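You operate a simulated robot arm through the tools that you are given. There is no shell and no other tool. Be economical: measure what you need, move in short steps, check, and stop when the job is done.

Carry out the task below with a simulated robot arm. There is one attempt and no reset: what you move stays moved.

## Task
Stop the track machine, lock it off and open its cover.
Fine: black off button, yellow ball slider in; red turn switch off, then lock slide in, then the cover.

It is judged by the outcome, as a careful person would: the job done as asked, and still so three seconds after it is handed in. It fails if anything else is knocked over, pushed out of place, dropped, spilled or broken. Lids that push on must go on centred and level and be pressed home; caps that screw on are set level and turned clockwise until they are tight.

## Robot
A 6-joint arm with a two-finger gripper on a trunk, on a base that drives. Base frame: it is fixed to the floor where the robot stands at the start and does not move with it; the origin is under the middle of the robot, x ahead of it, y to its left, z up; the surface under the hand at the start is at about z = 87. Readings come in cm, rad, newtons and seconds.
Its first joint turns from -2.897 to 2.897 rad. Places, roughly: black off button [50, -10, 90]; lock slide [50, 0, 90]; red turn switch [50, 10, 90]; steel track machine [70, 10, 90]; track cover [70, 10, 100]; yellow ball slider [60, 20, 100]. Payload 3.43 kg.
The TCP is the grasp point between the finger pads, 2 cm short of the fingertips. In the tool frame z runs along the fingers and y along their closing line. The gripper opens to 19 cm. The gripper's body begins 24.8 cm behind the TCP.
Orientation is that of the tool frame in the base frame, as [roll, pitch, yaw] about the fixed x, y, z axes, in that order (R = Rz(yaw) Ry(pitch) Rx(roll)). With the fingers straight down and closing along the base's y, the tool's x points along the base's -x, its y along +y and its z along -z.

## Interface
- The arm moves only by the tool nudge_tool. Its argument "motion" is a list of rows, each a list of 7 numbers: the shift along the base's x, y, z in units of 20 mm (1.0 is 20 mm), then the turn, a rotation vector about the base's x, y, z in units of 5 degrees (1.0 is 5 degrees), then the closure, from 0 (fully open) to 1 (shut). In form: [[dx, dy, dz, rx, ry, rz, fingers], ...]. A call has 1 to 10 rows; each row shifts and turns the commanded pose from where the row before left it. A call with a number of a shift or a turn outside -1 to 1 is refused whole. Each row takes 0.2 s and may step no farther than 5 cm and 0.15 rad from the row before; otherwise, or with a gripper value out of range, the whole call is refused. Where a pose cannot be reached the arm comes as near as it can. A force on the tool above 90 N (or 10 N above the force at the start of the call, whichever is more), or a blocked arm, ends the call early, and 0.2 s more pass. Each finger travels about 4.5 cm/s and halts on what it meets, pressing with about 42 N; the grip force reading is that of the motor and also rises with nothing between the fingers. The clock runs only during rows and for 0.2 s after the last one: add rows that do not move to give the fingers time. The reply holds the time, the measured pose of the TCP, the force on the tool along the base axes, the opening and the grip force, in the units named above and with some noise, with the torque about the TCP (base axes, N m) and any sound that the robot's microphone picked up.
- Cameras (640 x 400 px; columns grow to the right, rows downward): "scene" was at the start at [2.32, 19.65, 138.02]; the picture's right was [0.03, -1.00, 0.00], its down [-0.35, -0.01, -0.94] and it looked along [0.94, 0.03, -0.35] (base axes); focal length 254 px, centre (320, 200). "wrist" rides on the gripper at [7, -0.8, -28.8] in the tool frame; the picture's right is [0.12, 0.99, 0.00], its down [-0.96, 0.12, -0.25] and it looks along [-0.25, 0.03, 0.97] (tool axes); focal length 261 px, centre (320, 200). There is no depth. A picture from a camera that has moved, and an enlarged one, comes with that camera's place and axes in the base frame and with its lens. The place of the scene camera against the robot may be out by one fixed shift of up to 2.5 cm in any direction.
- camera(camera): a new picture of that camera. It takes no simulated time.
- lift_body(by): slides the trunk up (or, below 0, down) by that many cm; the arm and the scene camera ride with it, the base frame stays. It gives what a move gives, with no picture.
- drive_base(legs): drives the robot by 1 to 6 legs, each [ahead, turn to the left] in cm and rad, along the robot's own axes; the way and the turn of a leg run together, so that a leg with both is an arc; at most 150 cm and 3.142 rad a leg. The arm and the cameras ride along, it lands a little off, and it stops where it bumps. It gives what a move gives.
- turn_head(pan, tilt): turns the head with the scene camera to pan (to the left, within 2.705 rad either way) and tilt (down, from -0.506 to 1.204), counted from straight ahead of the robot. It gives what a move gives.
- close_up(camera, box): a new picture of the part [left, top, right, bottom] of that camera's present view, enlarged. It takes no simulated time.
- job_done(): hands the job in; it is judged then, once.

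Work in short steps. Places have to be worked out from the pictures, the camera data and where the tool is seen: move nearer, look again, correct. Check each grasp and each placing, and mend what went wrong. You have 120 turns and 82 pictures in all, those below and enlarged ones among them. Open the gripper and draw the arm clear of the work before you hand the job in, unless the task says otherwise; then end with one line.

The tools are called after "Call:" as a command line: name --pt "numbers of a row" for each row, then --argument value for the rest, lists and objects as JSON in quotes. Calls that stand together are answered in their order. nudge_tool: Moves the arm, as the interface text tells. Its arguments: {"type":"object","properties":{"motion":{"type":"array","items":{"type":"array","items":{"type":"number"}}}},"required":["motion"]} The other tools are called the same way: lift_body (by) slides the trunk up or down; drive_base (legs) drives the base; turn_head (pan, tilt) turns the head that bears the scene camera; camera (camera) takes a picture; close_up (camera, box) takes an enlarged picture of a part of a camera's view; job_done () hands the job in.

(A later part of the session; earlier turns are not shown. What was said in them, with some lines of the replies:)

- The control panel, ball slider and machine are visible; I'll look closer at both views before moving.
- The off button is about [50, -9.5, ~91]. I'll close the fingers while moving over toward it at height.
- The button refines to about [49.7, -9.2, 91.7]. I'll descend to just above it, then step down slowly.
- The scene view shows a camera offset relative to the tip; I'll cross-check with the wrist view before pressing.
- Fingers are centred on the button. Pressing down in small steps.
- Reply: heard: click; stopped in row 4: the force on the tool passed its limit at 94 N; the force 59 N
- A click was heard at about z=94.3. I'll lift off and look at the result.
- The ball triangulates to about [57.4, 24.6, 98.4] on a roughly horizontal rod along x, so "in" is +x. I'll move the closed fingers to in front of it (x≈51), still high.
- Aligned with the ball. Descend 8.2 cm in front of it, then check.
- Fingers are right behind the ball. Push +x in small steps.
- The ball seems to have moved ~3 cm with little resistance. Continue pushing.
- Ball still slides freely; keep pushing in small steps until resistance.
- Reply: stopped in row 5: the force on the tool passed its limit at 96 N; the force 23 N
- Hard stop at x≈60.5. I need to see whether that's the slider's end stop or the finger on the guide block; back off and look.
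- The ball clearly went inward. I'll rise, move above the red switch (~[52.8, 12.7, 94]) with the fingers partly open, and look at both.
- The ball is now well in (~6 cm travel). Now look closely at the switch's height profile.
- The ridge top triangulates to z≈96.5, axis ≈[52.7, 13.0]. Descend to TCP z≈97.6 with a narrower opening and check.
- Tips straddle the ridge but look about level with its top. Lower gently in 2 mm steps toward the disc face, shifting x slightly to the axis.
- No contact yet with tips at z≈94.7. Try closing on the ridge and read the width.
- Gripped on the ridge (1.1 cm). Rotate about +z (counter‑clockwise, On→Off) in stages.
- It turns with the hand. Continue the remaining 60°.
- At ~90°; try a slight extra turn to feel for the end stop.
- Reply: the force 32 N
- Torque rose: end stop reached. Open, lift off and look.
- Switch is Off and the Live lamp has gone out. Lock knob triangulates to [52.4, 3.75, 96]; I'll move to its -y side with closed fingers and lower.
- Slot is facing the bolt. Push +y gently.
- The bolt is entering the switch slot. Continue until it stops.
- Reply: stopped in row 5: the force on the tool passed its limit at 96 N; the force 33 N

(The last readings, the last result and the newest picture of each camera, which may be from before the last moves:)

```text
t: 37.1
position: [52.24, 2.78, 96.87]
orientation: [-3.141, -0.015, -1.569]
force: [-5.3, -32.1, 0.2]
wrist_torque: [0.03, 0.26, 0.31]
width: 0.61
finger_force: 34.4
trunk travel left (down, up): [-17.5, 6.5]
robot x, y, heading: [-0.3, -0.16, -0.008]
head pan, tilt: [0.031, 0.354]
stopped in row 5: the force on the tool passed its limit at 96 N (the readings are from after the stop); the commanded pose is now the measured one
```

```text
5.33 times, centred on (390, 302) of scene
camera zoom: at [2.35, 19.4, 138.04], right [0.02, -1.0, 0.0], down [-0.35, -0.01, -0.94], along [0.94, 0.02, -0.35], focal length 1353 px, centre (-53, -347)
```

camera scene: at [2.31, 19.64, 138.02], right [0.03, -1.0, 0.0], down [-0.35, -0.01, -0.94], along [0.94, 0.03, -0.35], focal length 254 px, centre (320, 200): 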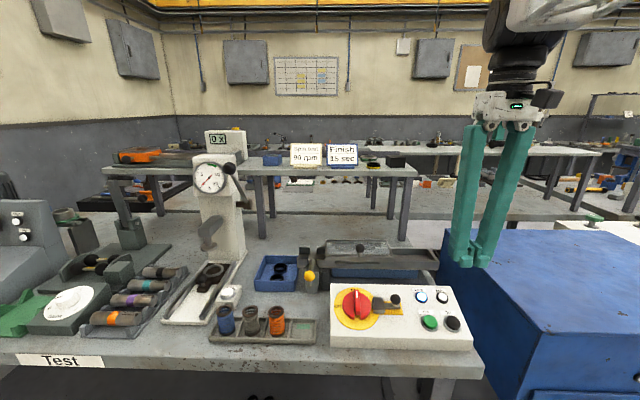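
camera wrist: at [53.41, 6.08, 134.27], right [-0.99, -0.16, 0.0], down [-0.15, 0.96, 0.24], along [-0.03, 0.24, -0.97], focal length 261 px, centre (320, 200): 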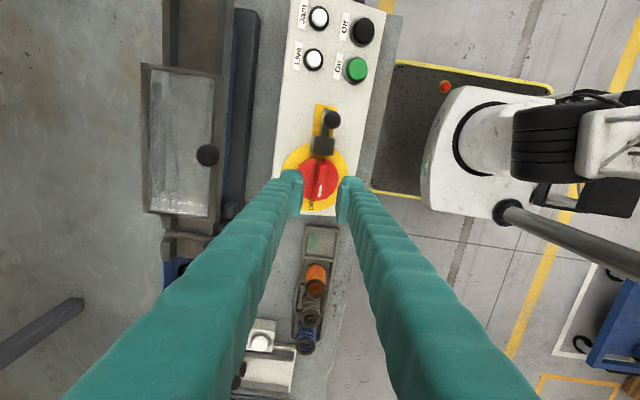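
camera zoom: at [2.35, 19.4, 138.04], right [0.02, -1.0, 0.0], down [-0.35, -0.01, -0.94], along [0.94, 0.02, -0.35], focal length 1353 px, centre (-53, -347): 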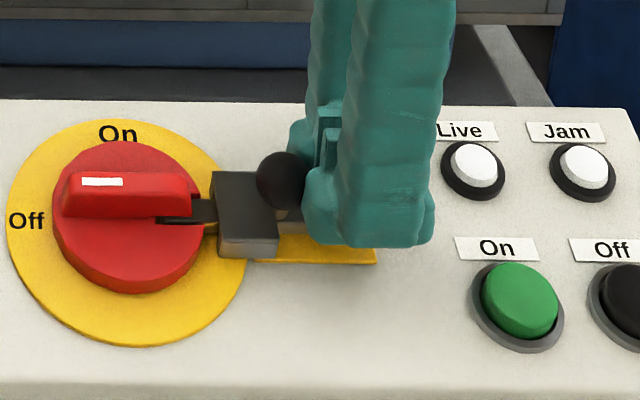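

Firm stop. Back off and inspect the bolt/slot and lift clear.

Call:
nudge_tool --pt "0 -0.5 0 0 0 0 1" --pt "0 -1 0 0 0 0 1" --pt "0 -1 0.5 0 0 0 1" --pt "0 -1 1 0 0 0 1" --pt "0 -1 1 0 0 0 1" --pt "0 -1 1 0 0 0 1"

Call:
close_up --camera "scene" --box '[325, 275, 405, 325]'

Call:
close_up --camera "wrist" --box '[220, 150, 420, 275]'

```text
t: 38.5
position: [52.26, -7.88, 103.82]
orientation: [-3.14, -0.014, -1.57]
force: [-0.3, 0.7, 0.4]
wrist_torque: [-0.04, 0.01, -0.02]
width: 0.0
finger_force: 34.2
trunk travel left (down, up): [-17.5, 6.5]
robot x, y, heading: [-0.06, -0.08, -0.005]
head pan, tilt: [0.031, 0.354]
```

```text
8.00 times, centred on (365, 300) of scene
camera zoom: at [2.31, 19.6, 138.01], right [0.03, -1.0, 0.0], down [-0.35, -0.01, -0.94], along [0.94, 0.03, -0.35], focal length 2030 px, centre (-40, -600)
```

zoom: 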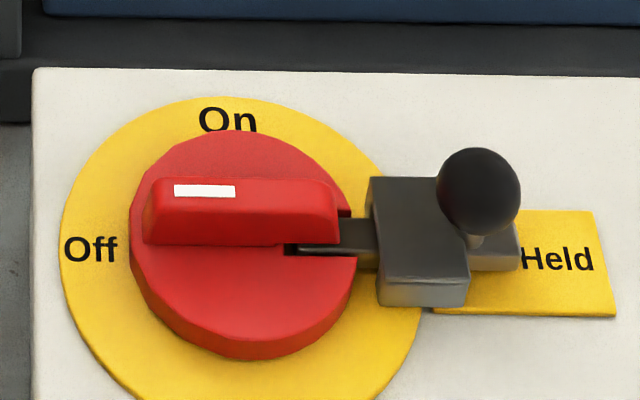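

```text
3.20 times, centred on (320, 212) of wrist
camera zoom: at [53.15, -14.53, 132.7], right [-0.99, -0.12, 0.0], down [-0.12, 0.97, 0.23], along [-0.03, 0.23, -0.97], focal length 834 px, centre (320, 160)
```

zoom: 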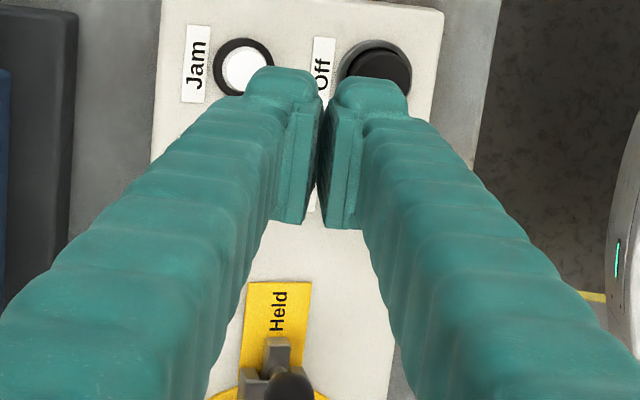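

Lock shows "Held" with the bolt in the slot. Now examine the cover and the ball slider.

Call:
close_up --camera "scene" --box '[290, 225, 450, 325]'

Call:
close_up --camera "wrist" --box '[100, 150, 340, 300]'

```text
4.00 times, centred on (370, 275) of scene
camera zoom: at [2.31, 19.6, 138.01], right [0.03, -1.0, 0.0], down [-0.35, -0.01, -0.94], along [0.94, 0.03, -0.35], focal length 1015 px, centre (120, -100)
```

zoom: 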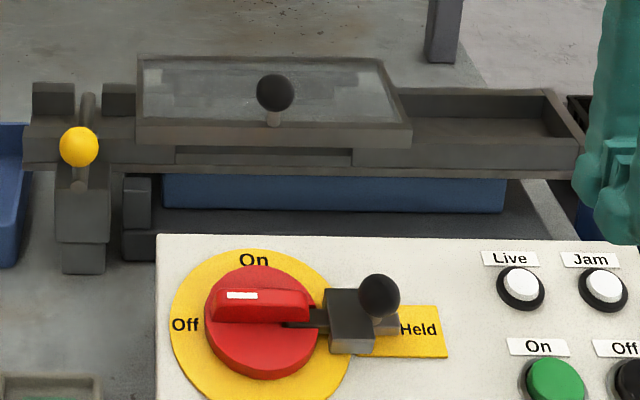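

```text
2.67 times, centred on (220, 225) of wrist
camera zoom: at [53.15, -14.53, 132.7], right [-0.99, -0.12, 0.0], down [-0.12, 0.97, 0.23], along [-0.03, 0.23, -0.97], focal length 695 px, centre (587, 133)
```

zoom: 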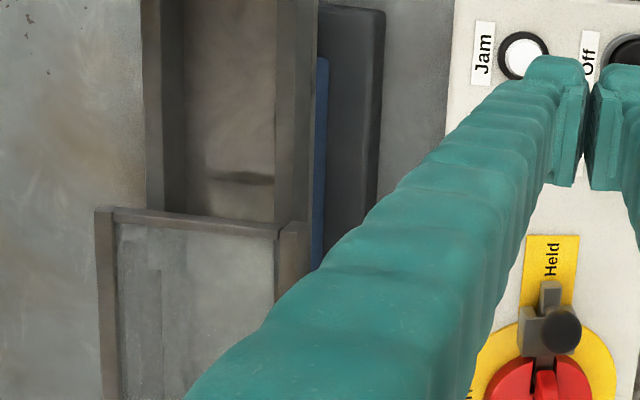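

I need to see the far edge of the cover. Raise the hand, turn back so the fingers close along y, and move toward the cover.

Call:
nudge_tool --pt "0 0.5 1 0 0 -1 1" --pt "0 0.5 1 0 0 -1 1" --pt "0 1 1 0 0 -1 1" --pt "0 1 1 0 0 -1 1" --pt "0 1 1 0 0 -1 1" --pt "0 1 1 0 0 -1 1" --pt "0 1 1 0 0 -1 1" --pt "0 1 1 0 0 -1 1" --pt "0 1 0 0 0 -1 1" --pt "0.5 1 0 0 0 -1 1"

Call:
nudge_tool --pt "0.5 0.2 0 0 0 -1 0.8" --pt "0.5 0 0 0 0 -1 0.8" --pt "0.5 0 0 0 0 -1 0.8" --pt "0.5 0 0 0 0 -1 0.8" --pt "0.5 0 0 0 0 -1 0.8" --pt "0.5 0 0 0 0 -1 0.8" --pt "0.5 0 0 0 0 -1 0.8" --pt "0 0 0 0 0 -1 0.8"

Call:
camera --camera "wrist"

```text
t: 40.7
position: [53.16, 10.04, 119.89]
orientation: [3.141, -0.014, -2.444]
force: [-0.6, -0.3, 0.1]
wrist_torque: [0.03, -0.11, -0.01]
width: 0.0
finger_force: 34.7
trunk travel left (down, up): [-17.5, 6.5]
robot x, y, heading: [-0.2, -0.17, -0.005]
head pan, tilt: [0.031, 0.354]
```

```text
t: 42.5
position: [60.3, 10.46, 119.88]
orientation: [-3.14, -0.014, 3.139]
force: [-0.8, 0.1, 0.3]
wrist_torque: [0.03, 0.03, -0.01]
width: 3.82
finger_force: 0.0
trunk travel left (down, up): [-17.5, 6.5]
robot x, y, heading: [0.25, 0.01, -0.001]
head pan, tilt: [0.031, 0.354]
```

```text
41 pictures are left
camera wrist: at [53.74, 9.66, 148.75], right [-0.12, 0.99, 0.0], down [0.97, 0.11, 0.23], along [0.23, 0.03, -0.97], focal length 261 px, centre (320, 200)
```

wrist: 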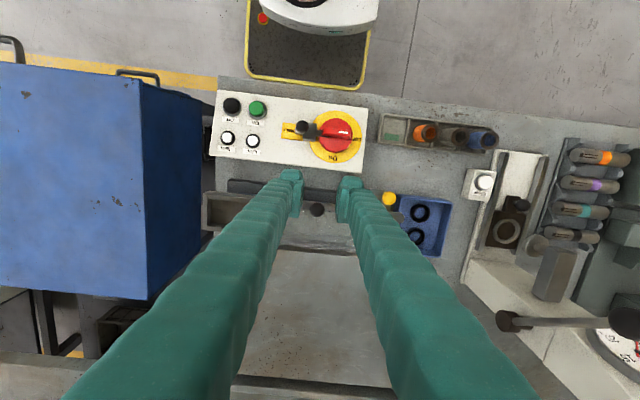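

Call:
close_up --camera "wrist" --box '[190, 170, 430, 320]'

```text
2.67 times, centred on (310, 245) of wrist
camera zoom: at [53.74, 9.66, 148.75], right [-0.12, 0.99, 0.0], down [0.97, 0.11, 0.23], along [0.23, 0.03, -0.97], focal length 695 px, centre (347, 80)
```

zoom: 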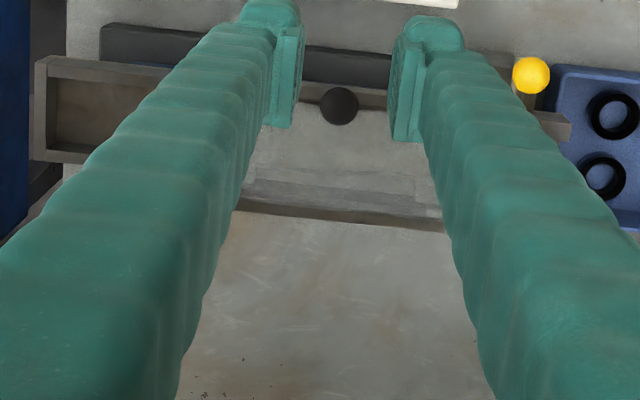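

Ball slider is at x≈63.6 (6.2 cm in). The cover knob is at about [67.2, 10.85, 100.9] on the front edge, so the hinge is likely at the far edge (x≈77). Move over the knob and descend.

Call:
nudge_tool --pt "0.9 0.2 -0.5 0 0 0 0.78" --pt "0.9 0 -0.5 0 0 0 0.78" --pt "0.9 0 -0.5 0 0 0 0.78" --pt "0.75 0 -0.5 0 0 0 0.78" --pt "0 0 -1 0 0 0 0.78" --pt "0 0 -1 0 0 0 0.78" --pt "0 0 -1 0 0 0 0.78" --pt "0 0 -1 0 0 0 0.78" --pt "0 0 -1 0 0 0 0.78" --pt "0 0 -0.9 0 0 0 0.78"

Call:
close_up --camera "wrist" --box '[240, 130, 400, 230]'

Call:
close_up --camera "scene" --box '[290, 210, 450, 310]'

```text
t: 44.7
position: [67.17, 10.8, 103.94]
orientation: [-3.139, -0.013, -3.141]
force: [-0.4, 0.3, -0.1]
wrist_torque: [0.02, -0.03, -0.02]
width: 4.19
finger_force: 0.1
trunk travel left (down, up): [-17.5, 6.5]
robot x, y, heading: [-0.15, -0.31, 0.0]
head pan, tilt: [0.031, 0.354]
```

```text
4.00 times, centred on (320, 180) of wrist
camera zoom: at [60.61, 9.98, 132.86], right [-0.12, 0.99, 0.0], down [0.97, 0.12, 0.23], along [0.23, 0.03, -0.97], focal length 1043 px, centre (320, 280)
```

zoom: 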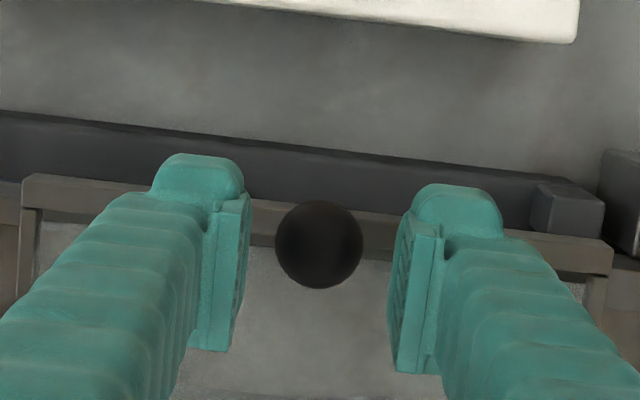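

```text
4.00 times, centred on (370, 260) of scene
camera zoom: at [2.3, 19.59, 138.02], right [0.03, -1.0, 0.0], down [-0.35, -0.01, -0.94], along [0.94, 0.03, -0.35], focal length 1015 px, centre (120, -40)
```

zoom: 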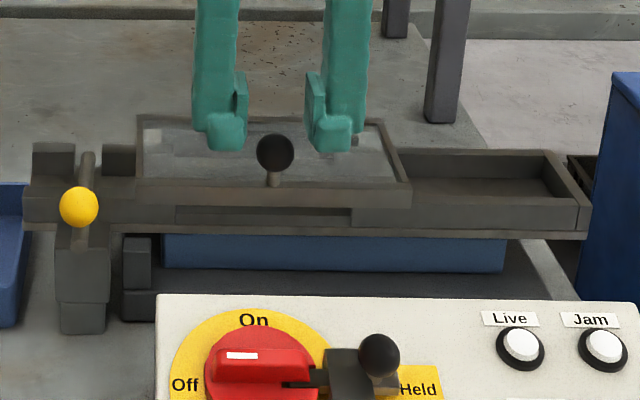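

Centred on the knob. Lower to z≈101.5 and close.

Call:
nudge_tool --pt "0 0 -0.6 0 0 0 0.78" --pt "0 0 -0.6 0 0 0 0.78" --pt "0 0 0 0 0 0 0.85" --pt "0 0 0 0 0 0 0.92" --pt "0 0 0 0 0 0 1" --pt "0 0 0 0 0 0 1"

```text
t: 46.1
position: [67.2, 10.79, 101.57]
orientation: [-3.141, -0.015, -3.141]
force: [-1.1, -2.0, 0.0]
wrist_torque: [-0.04, 0.02, 0.01]
width: 2.65
finger_force: 45.3
trunk travel left (down, up): [-17.5, 6.5]
robot x, y, heading: [-0.25, -0.08, -0.0]
head pan, tilt: [0.031, 0.354]
```

Knob gripped (2.65 cm). Lift ~15° along the presumed arc, and check forces.

Call:
nudge_tool --pt "0.07 0 0.2 0 0 0 1" --pt "0.07 0 0.21 0 0 0 1" --pt "0.1 0 0.2 0 0 0 1" --pt "0.1 0 0.2 0 0 0 1" --pt "0.21 0 0.375 0 0 0 1"

Call:
close_up --camera "scene" --box '[290, 210, 450, 310]'

```text
t: 47.3
position: [68.25, 10.58, 103.94]
orientation: [-3.139, -0.013, 3.141]
force: [-5.4, -10.9, -11.8]
wrist_torque: [-0.1, 1.2, 0.02]
width: 2.68
finger_force: 44.7
trunk travel left (down, up): [-17.5, 6.5]
robot x, y, heading: [-0.09, 0.07, -0.006]
head pan, tilt: [0.031, 0.354]
```

```text
4.00 times, centred on (370, 260) of scene
camera zoom: at [2.33, 19.54, 138.02], right [0.03, -1.0, 0.0], down [-0.35, -0.01, -0.94], along [0.94, 0.03, -0.35], focal length 1015 px, centre (120, -40)
```

zoom: 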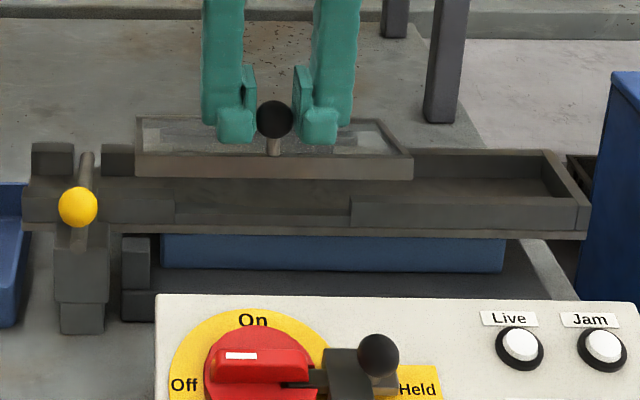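

It's hinged at the back and opening. Continue the arc to ~45°.

Call:
nudge_tool --pt "0.25 0 0.365 0 0 0 1" --pt "0.285 0 0.34 0 0 0 1" --pt "0.315 0 0.315 0 0 0 1" --pt "0.335 0 0.285 0 0 0 1" --pt "0.36 0 0.25 0 0 0 1" --pt "0.375 0 0.215 0 0 0 1"

Call:
close_up --camera "scene" --box '[290, 190, 450, 290]'

```text
t: 48.7
position: [71.92, 10.66, 107.73]
orientation: [-3.139, -0.013, -3.141]
force: [-23.3, -14.2, 17.4]
wrist_torque: [-0.18, 1.38, 0.07]
width: 2.5
finger_force: 44.9
trunk travel left (down, up): [-17.5, 6.5]
robot x, y, heading: [-0.24, -0.02, -0.006]
head pan, tilt: [0.031, 0.354]
```

```text
4.00 times, centred on (370, 240) of scene
camera zoom: at [2.15, 19.5, 138.06], right [0.03, -1.0, 0.0], down [-0.35, -0.01, -0.94], along [0.94, 0.03, -0.35], focal length 1015 px, centre (120, 40)
```

zoom: 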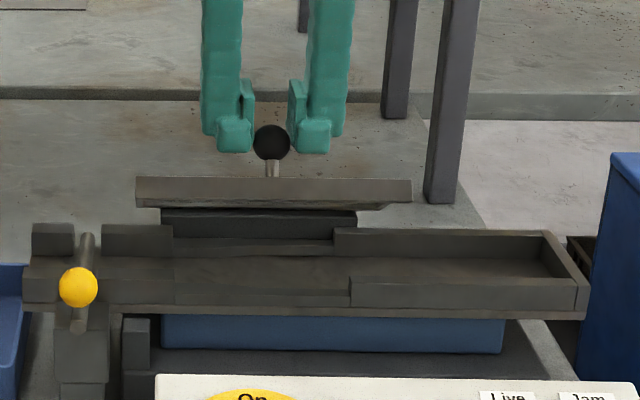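

Cover is partly up. Zoom to judge its true angle and the knob in the grip.

Call:
close_up --camera "scene" --box '[320, 205, 400, 255]'

Call:
close_up --camera "wrist" --box '[200, 120, 440, 270]'

```text
8.00 times, centred on (360, 230) of scene
camera zoom: at [2.15, 19.5, 138.06], right [0.03, -1.0, 0.0], down [-0.35, -0.01, -0.94], along [0.94, 0.03, -0.35], focal length 2030 px, centre (0, -40)
```

zoom: 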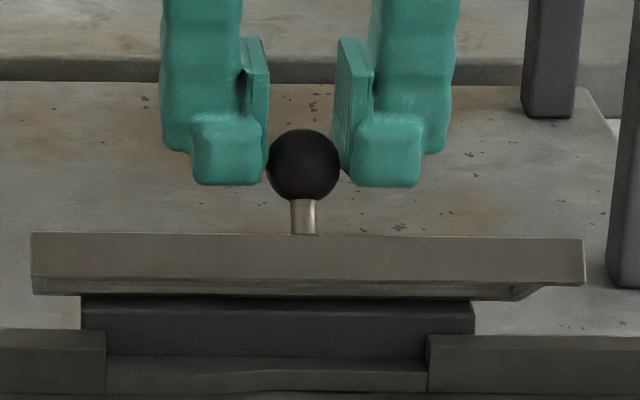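

```text
2.67 times, centred on (320, 195) of wrist
camera zoom: at [65.36, 9.92, 136.58], right [-0.12, 0.99, 0.0], down [0.97, 0.12, 0.23], along [0.23, 0.03, -0.97], focal length 695 px, centre (320, 213)
```

zoom: 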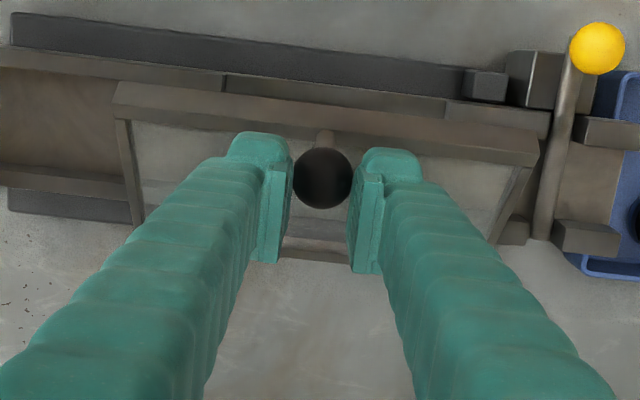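

The knob has slipped low in the fingers: true angle ≈30°, so the hinge is nearer [78.4, 96.2] with radius ≈12.3. I'll lower the cover back along that arc, then regrip properly.

Call:
nudge_tool --pt "-0.25 0 -0.2 0 0 0 1" --pt "-0.25 0 -0.21 0 0 0 1" --pt "-0.44 0 -0.465 0 0 0 1" --pt "-0.395 0 -0.51 0 0 0 1" --pt "-0.34 0 -0.545 0 0 0 1" --pt "-0.14 0 -0.29 0 0 0 1" --pt "-0.12 0 -0.25 0 0 0 1"

Call:
close_up --camera "scene" --box '[290, 210, 450, 310]'

```text
t: 50.3
position: [68.31, 10.78, 102.58]
orientation: [-3.14, -0.017, -3.141]
force: [9.8, -11.0, 8.6]
wrist_torque: [-0.11, -1.29, 0.14]
width: 2.68
finger_force: 45.1
trunk travel left (down, up): [-17.5, 6.5]
robot x, y, heading: [0.21, 0.19, -0.006]
head pan, tilt: [0.031, 0.354]
```

```text
4.00 times, centred on (370, 260) of scene
camera zoom: at [2.34, 19.51, 138.02], right [0.03, -1.0, 0.0], down [-0.35, -0.01, -0.94], along [0.94, 0.03, -0.35], focal length 1015 px, centre (120, -40)
```

zoom: 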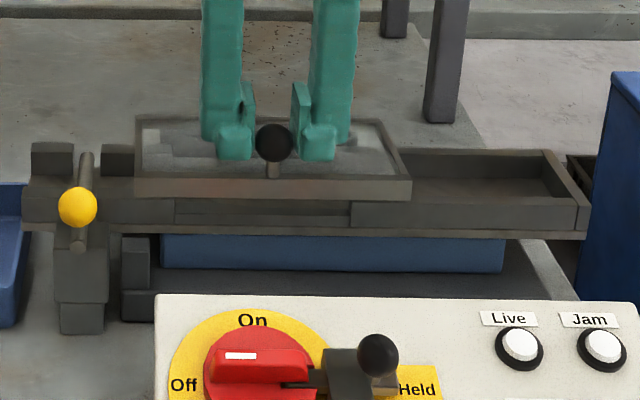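

Nearly closed; a little more down, release, and reposition on the knob.

Call:
nudge_tool --pt "-0.07 0 -0.17 0 0 0 1" --pt "-0.07 0 -0.17 0 0 0 1" --pt "0 0 0 0 0 0 0.85" --pt "0 0 0 0 0 0 0.78" --pt "0 0 0 0 0 0 0.78"

Call:
close_up --camera "wrist" --box '[240, 130, 400, 230]'

```text
t: 51.5
position: [68.0, 10.84, 101.83]
orientation: [-3.139, -0.014, 3.141]
force: [-0.3, 0.5, 0.1]
wrist_torque: [-0.02, -0.02, 0.01]
width: 4.18
finger_force: 0.1
trunk travel left (down, up): [-17.5, 6.5]
robot x, y, heading: [-0.21, -0.16, -0.002]
head pan, tilt: [0.031, 0.354]
```

```text
4.00 times, centred on (320, 180) of wrist
camera zoom: at [61.36, 10.03, 130.79], right [-0.12, 0.99, 0.0], down [0.97, 0.12, 0.23], along [0.23, 0.03, -0.97], focal length 1043 px, centre (320, 280)
```

zoom: 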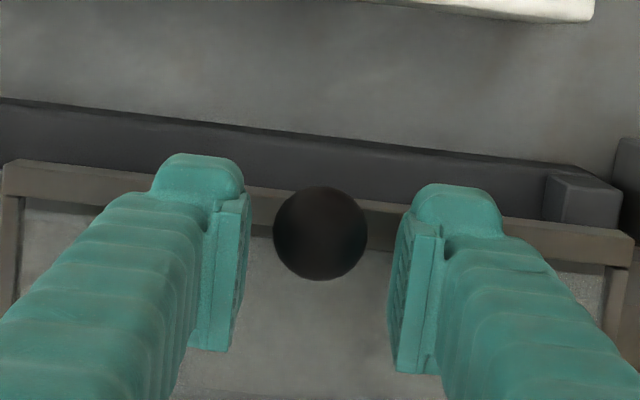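

Reposition on the knob (x 67.1, z 101.3), close, and lift along the corrected arc by 24°.

Call:
nudge_tool --pt "-0.45 0 0 0 0 0 0.78" --pt "0 0 -0.25 0 0 0 0.78" --pt "0 0 0 0 0 0 0.85" --pt "0 0 0 0 0 0 0.92" --pt "0 0 0 0 0 0 1" --pt "0 0 0 0 0 0 1" --pt "0.14 0 0.29 0 0 0 1" --pt "0.14 0 0.29 0 0 0 1" --pt "0.34 0 0.545 0 0 0 1"

Call:
nudge_tool --pt "0.395 0 0.51 0 0 0 1" --pt "0.44 0 0.465 0 0 0 1"

Call:
close_up --camera "scene" --box '[320, 205, 400, 255]'

```text
t: 53.5
position: [68.33, 10.74, 103.73]
orientation: [-3.138, -0.015, -3.142]
force: [-6.2, -9.6, -10.6]
wrist_torque: [0.0, 1.17, 0.05]
width: 2.5
finger_force: 45.0
trunk travel left (down, up): [-17.5, 6.5]
robot x, y, heading: [-0.23, 0.01, -0.003]
head pan, tilt: [0.031, 0.354]
```

```text
t: 54.1
position: [70.16, 10.75, 105.58]
orientation: [-3.139, -0.013, -3.141]
force: [2.5, -10.0, -21.8]
wrist_torque: [0.01, 1.13, 0.02]
width: 2.39
finger_force: 45.4
trunk travel left (down, up): [-17.5, 6.5]
robot x, y, heading: [-0.24, -0.38, -0.0]
head pan, tilt: [0.031, 0.354]
```

```text
8.00 times, centred on (360, 230) of scene
camera zoom: at [2.4, 19.51, 137.99], right [0.03, -1.0, 0.0], down [-0.35, -0.01, -0.94], along [0.94, 0.02, -0.35], focal length 2030 px, centre (0, -40)
```

zoom: 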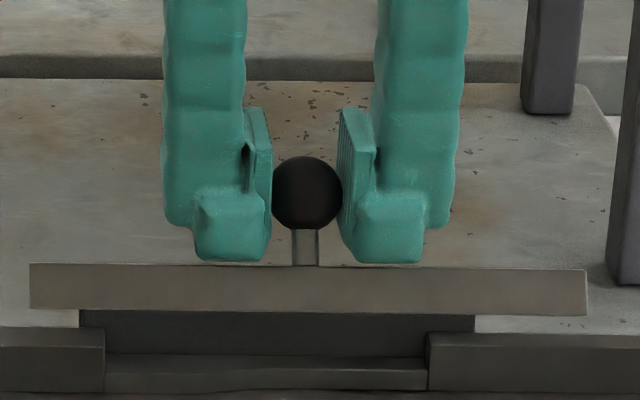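

Knob is well in the grip at ~24°. Continue to ~48° and check.

Call:
nudge_tool --pt "0.495 0 0.4 0 0 0 1" --pt "0.53 0 0.35 0 0 0 1" --pt "0.565 0 0.3 0 0 0 1" --pt "0.595 0 0.245 0 0 0 1"

Call:
close_up --camera "scene" --box '[320, 195, 400, 245]'

Call:
close_up --camera "wrist" --box '[240, 130, 400, 230]'

```text
t: 55.1
position: [74.31, 10.68, 107.99]
orientation: [-3.141, -0.018, 3.142]
force: [-3.5, -14.0, -37.7]
wrist_torque: [0.06, 1.28, 0.05]
width: 2.48
finger_force: 45.0
trunk travel left (down, up): [-17.5, 6.5]
robot x, y, heading: [-0.19, 0.35, -0.008]
head pan, tilt: [0.031, 0.354]
```

```text
8.00 times, centred on (360, 220) of scene
camera zoom: at [2.41, 19.5, 137.99], right [0.03, -1.0, 0.0], down [-0.35, -0.01, -0.94], along [0.94, 0.03, -0.35], focal length 2030 px, centre (0, 40)
```

zoom: 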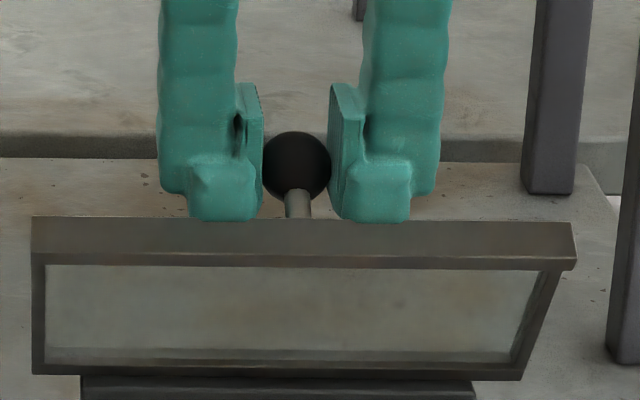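

```text
4.00 times, centred on (320, 180) of wrist
camera zoom: at [67.92, 9.95, 136.89], right [-0.12, 0.99, 0.0], down [0.97, 0.12, 0.23], along [0.23, 0.03, -0.97], focal length 1043 px, centre (320, 280)
```

zoom: 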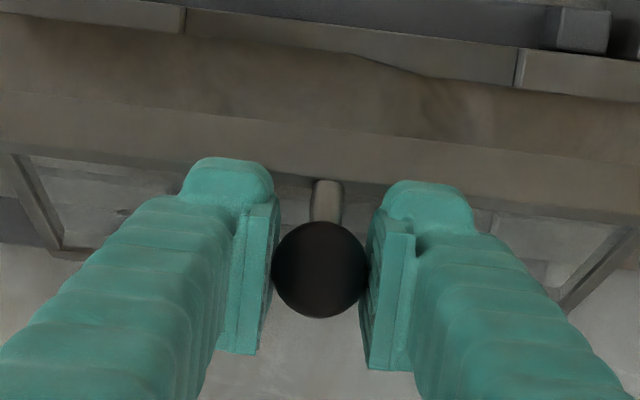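

Cover ~50° open, grip good; the pull is slightly radial so I'll trim the arc inward and go on to ~72°.

Call:
nudge_tool --pt "0.62 0 0.1 0 0 0 1" --pt "0.635 0 0.06 0 0 0 1" --pt "0.64 0 0.0 0 0 0 1" --pt "0.645 0 -0.06 0 0 0 1"

Call:
close_up --camera "scene" --box '[310, 190, 406, 250]'

Call:
close_up --camera "wrist" --box '[240, 130, 400, 230]'

```text
t: 56.1
position: [79.51, 10.74, 108.51]
orientation: [-3.14, -0.014, 3.141]
force: [-12.2, -18.6, -10.1]
wrist_torque: [-0.1, 0.94, 0.09]
width: 2.65
finger_force: 44.6
trunk travel left (down, up): [-17.5, 6.5]
robot x, y, heading: [0.02, -0.1, -0.01]
head pan, tilt: [0.031, 0.354]
```

```text
6.67 times, centred on (358, 220) of scene
camera zoom: at [2.3, 19.46, 138.05], right [0.03, -1.0, 0.0], down [-0.35, -0.01, -0.94], along [0.94, 0.03, -0.35], focal length 1691 px, centre (67, 67)
```

zoom: 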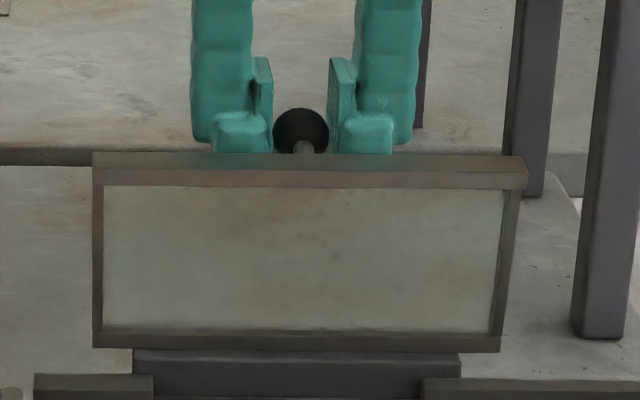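

```text
4.00 times, centred on (320, 180) of wrist
camera zoom: at [72.84, 9.93, 137.37], right [-0.12, 0.99, 0.0], down [0.97, 0.12, 0.23], along [0.23, 0.03, -0.97], focal length 1043 px, centre (320, 280)
```

zoom: 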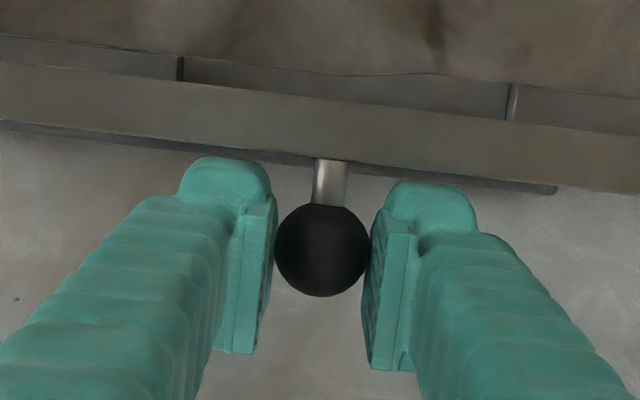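

About 72–75° open. Continue past vertical, watching for a stop.

Call:
nudge_tool --pt "0.63 0 -0.1 0 0 0 1" --pt "0.62 0 -0.16 0 0 0 1" --pt "0.3 0 -0.11 0 0 0 1" --pt "0.3 0 -0.11 0 0 0 1" --pt "0.29 0 -0.14 0 0 0 1" --pt "0.29 0 -0.14 0 0 0 1"

Call:
close_up --camera "scene" --box '[310, 190, 406, 250]'

Call:
close_up --camera "wrist" --box '[240, 130, 400, 230]'

```text
t: 57.5
position: [84.43, 10.72, 107.02]
orientation: [-3.141, -0.011, 3.141]
force: [-3.6, -15.8, 14.5]
wrist_torque: [-0.12, 0.04, 0.26]
width: 2.41
finger_force: 45.0
trunk travel left (down, up): [-17.5, 6.5]
robot x, y, heading: [-0.04, 0.13, -0.009]
head pan, tilt: [0.031, 0.354]
```

```text
6.67 times, centred on (358, 220) of scene
camera zoom: at [2.27, 19.45, 138.07], right [0.03, -1.0, 0.0], down [-0.35, -0.01, -0.94], along [0.94, 0.03, -0.35], focal length 1691 px, centre (67, 67)
```

zoom: 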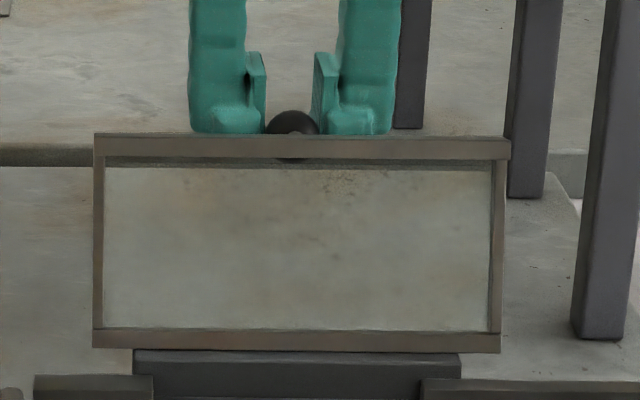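

```text
4.00 times, centred on (320, 180) of wrist
camera zoom: at [77.7, 9.91, 135.87], right [-0.12, 0.99, 0.0], down [0.96, 0.12, 0.24], along [0.24, 0.03, -0.97], focal length 1043 px, centre (320, 280)
```

zoom: 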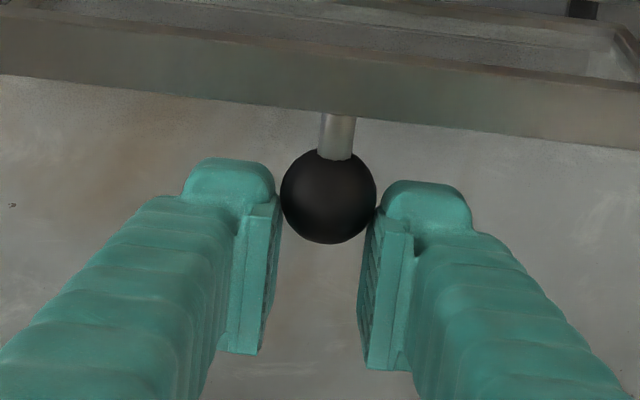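

The knob slipped in the grip at the end, implying the cover hit its stop slightly past vertical. Release gently and see if it stays.

Call:
nudge_tool --pt "0 0 0 0 0 0 0.85" --pt "0 0 0 0 0 0 0.75" --pt "0 0 0 0 0 0 0.75"

Call:
close_up --camera "scene" --box '[310, 190, 406, 250]'

Call:
close_up --camera "wrist" --box '[240, 130, 400, 230]'

```text
t: 58.3
position: [84.32, 10.86, 106.8]
orientation: [-3.141, -0.012, 3.14]
force: [-0.5, -0.2, 0.7]
wrist_torque: [-0.06, 0.02, -0.03]
width: 4.75
finger_force: 0.0
trunk travel left (down, up): [-17.5, 6.5]
robot x, y, heading: [0.06, -0.16, -0.006]
head pan, tilt: [0.031, 0.354]
```

```text
6.67 times, centred on (358, 220) of scene
camera zoom: at [2.3, 19.53, 138.01], right [0.03, -1.0, 0.0], down [-0.35, -0.01, -0.94], along [0.94, 0.03, -0.35], focal length 1691 px, centre (67, 67)
```

zoom: 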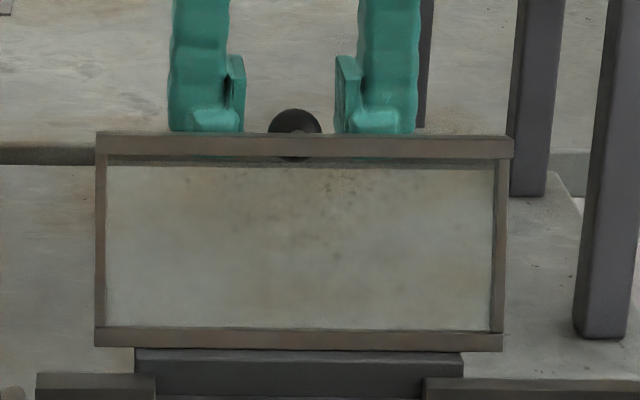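

```text
4.00 times, centred on (320, 180) of wrist
camera zoom: at [77.71, 10.0, 135.7], right [-0.12, 0.99, 0.0], down [0.97, 0.12, 0.23], along [0.23, 0.03, -0.97], focal length 1043 px, centre (320, 280)
```

zoom: 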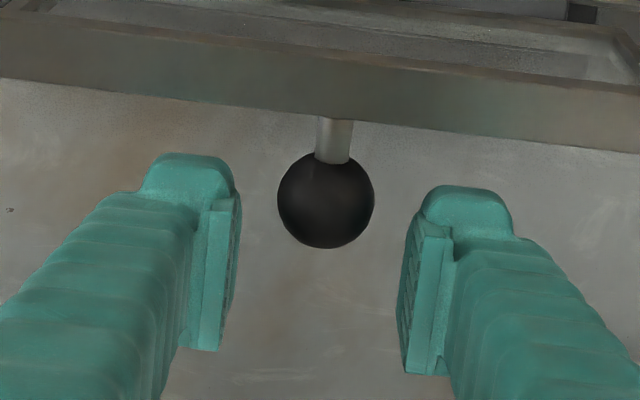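

The cover stays by itself. Lift straight up clear, then retreat and take a final look.

Call:
nudge_tool --pt "0 0 0.4 0 0 0 0.7" --pt "0 0 1 0 0 0 0.7" --pt "0 0 1 0 0 0 0.7" --pt "0 0 1 0 0 0 0.7" --pt "0 0 1 0 0 0 0.7" --pt "0 0 1 0 0 0 0.7" --pt "0 0 1 0 0 0 0.7" --pt "0 0 1 0 0 0 0.7" --pt "0 0 1 0 0 0 0.7"

Call:
nudge_tool --pt "-1 0 0.3 0 0 0 0.5" --pt "-1 0 0.3 0 0 0 0.5" --pt "-1 0 0.3 0 0 0 0.5" --pt "-1 0 0.3 0 0 0 0.5" --pt "-1 0 0.3 0 0 0 0.5" --pt "-1 0 0.3 0 0 0 0.5" --pt "-1 0 0.3 0 0 0 0.5" --pt "-1 0 0.3 0 0 0 0.5" --pt "-1 0 0.3 0 0 0 0.5" --pt "-1 0 0.3 0 0 0 0.5"

Call:
camera --camera "scene"

Call:
close_up --camera "scene" --box '[240, 210, 480, 360]'

Call:
close_up --camera "wrist" --box '[200, 100, 500, 290]'

```text
t: 60.3
position: [84.33, 10.88, 123.68]
orientation: [-3.141, -0.017, 3.14]
force: [0.0, -0.5, 0.3]
wrist_torque: [0.0, 0.01, 0.02]
width: 5.71
finger_force: 0.2
trunk travel left (down, up): [-17.5, 6.5]
robot x, y, heading: [-0.29, -0.45, -0.009]
head pan, tilt: [0.031, 0.354]
```

```text
t: 62.5
position: [64.29, 10.94, 129.66]
orientation: [-3.14, -0.016, -3.141]
force: [0.6, 0.0, -0.1]
wrist_torque: [-0.07, 0.14, -0.02]
width: 9.51
finger_force: 0.1
trunk travel left (down, up): [-17.5, 6.5]
robot x, y, heading: [-0.3, -0.41, -0.007]
head pan, tilt: [0.031, 0.354]
```

```text
22 pictures are left
camera scene: at [2.33, 19.53, 138.01], right [0.03, -1.0, 0.0], down [-0.35, -0.01, -0.94], along [0.94, 0.03, -0.35], focal length 254 px, centre (320, 200)
```

scene: 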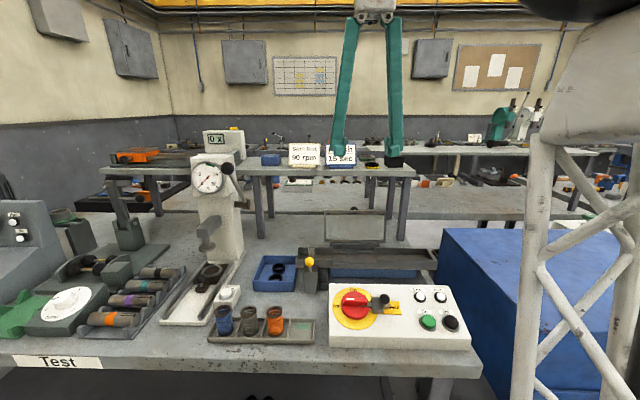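

```text
2.67 times, centred on (360, 285) of scene
camera zoom: at [2.33, 19.53, 138.01], right [0.03, -1.0, 0.0], down [-0.35, -0.01, -0.94], along [0.94, 0.03, -0.35], focal length 676 px, centre (213, -27)
```

zoom: 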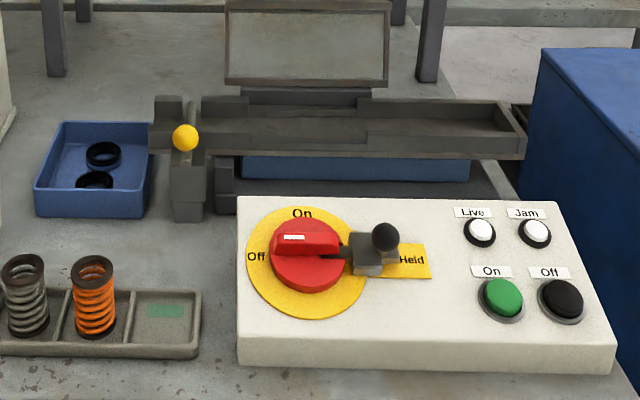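

```text
2.11 times, centred on (350, 195) of wrist
camera zoom: at [57.74, 10.1, 158.54], right [-0.12, 0.99, 0.0], down [0.97, 0.12, 0.23], along [0.23, 0.03, -0.97], focal length 549 px, centre (257, 210)
```

zoom: 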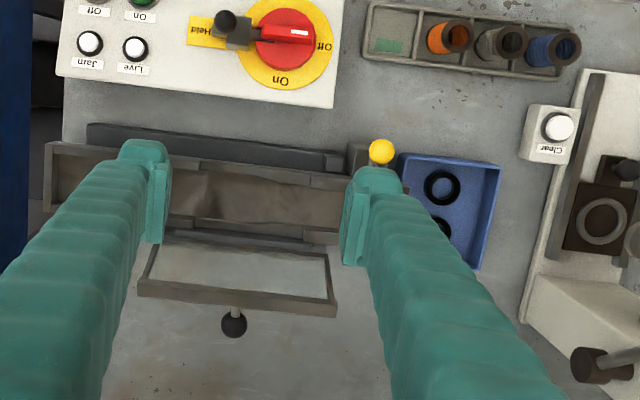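

Everything looks right; verify the ball slider is fully home with close-ups.

Call:
nudge_tool --pt "-0.5 1 0 0 0 0 0.3" --pt "-0.5 1 0 0 0 0 0.3" --pt "-0.5 1 0 0 0 0 0.3" --pt "-0.5 1 0 0 0 0 0.3" --pt "-0.5 1 0 0 0 0 0.3" --pt "-0.5 1 0 0 0 0 0.3" --pt "-0.5 1 0 0 0 0 0.3"

Call:
close_up --camera "scene" --box '[280, 230, 360, 280]'

Call:
close_up --camera "wrist" --box '[240, 150, 400, 250]'

```text
t: 64.1
position: [57.26, 24.73, 129.68]
orientation: [-3.141, -0.013, -3.141]
force: [0.2, -1.3, -0.1]
wrist_torque: [0.1, 0.05, -0.02]
width: 13.27
finger_force: 0.2
trunk travel left (down, up): [-17.5, 6.5]
robot x, y, heading: [-0.17, -0.21, -0.005]
head pan, tilt: [0.031, 0.354]
```

```text
8.00 times, centred on (320, 255) of scene
camera zoom: at [2.32, 19.51, 138.02], right [0.03, -1.0, 0.0], down [-0.35, -0.01, -0.94], along [0.94, 0.03, -0.35], focal length 2030 px, centre (320, -240)
```

zoom: 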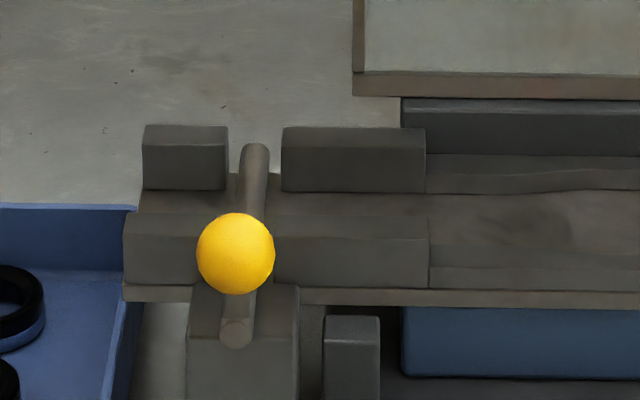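

```text
4.00 times, centred on (320, 200) of wrist
camera zoom: at [50.68, 24.01, 158.53], right [-0.12, 0.99, 0.0], down [0.97, 0.12, 0.23], along [0.23, 0.03, -0.97], focal length 1043 px, centre (320, 200)
```

zoom: 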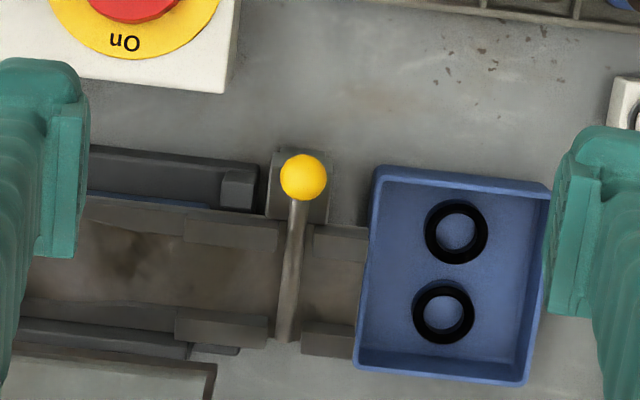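

The slider rod lies fully across the track, against the stop it reached at 96 N. The off button clicked, the switch is Off, the lock reads "Held", and the cover stands open by itself. The gripper is open and clear, so I'm handing in.

Call:
job_done

```text
The job is handed in.
```

The track machine is stopped (off button pressed, ball slider in), locked off (switch at Off, lock slide at "Held"), its cover is open, and the arm is clear of the work.
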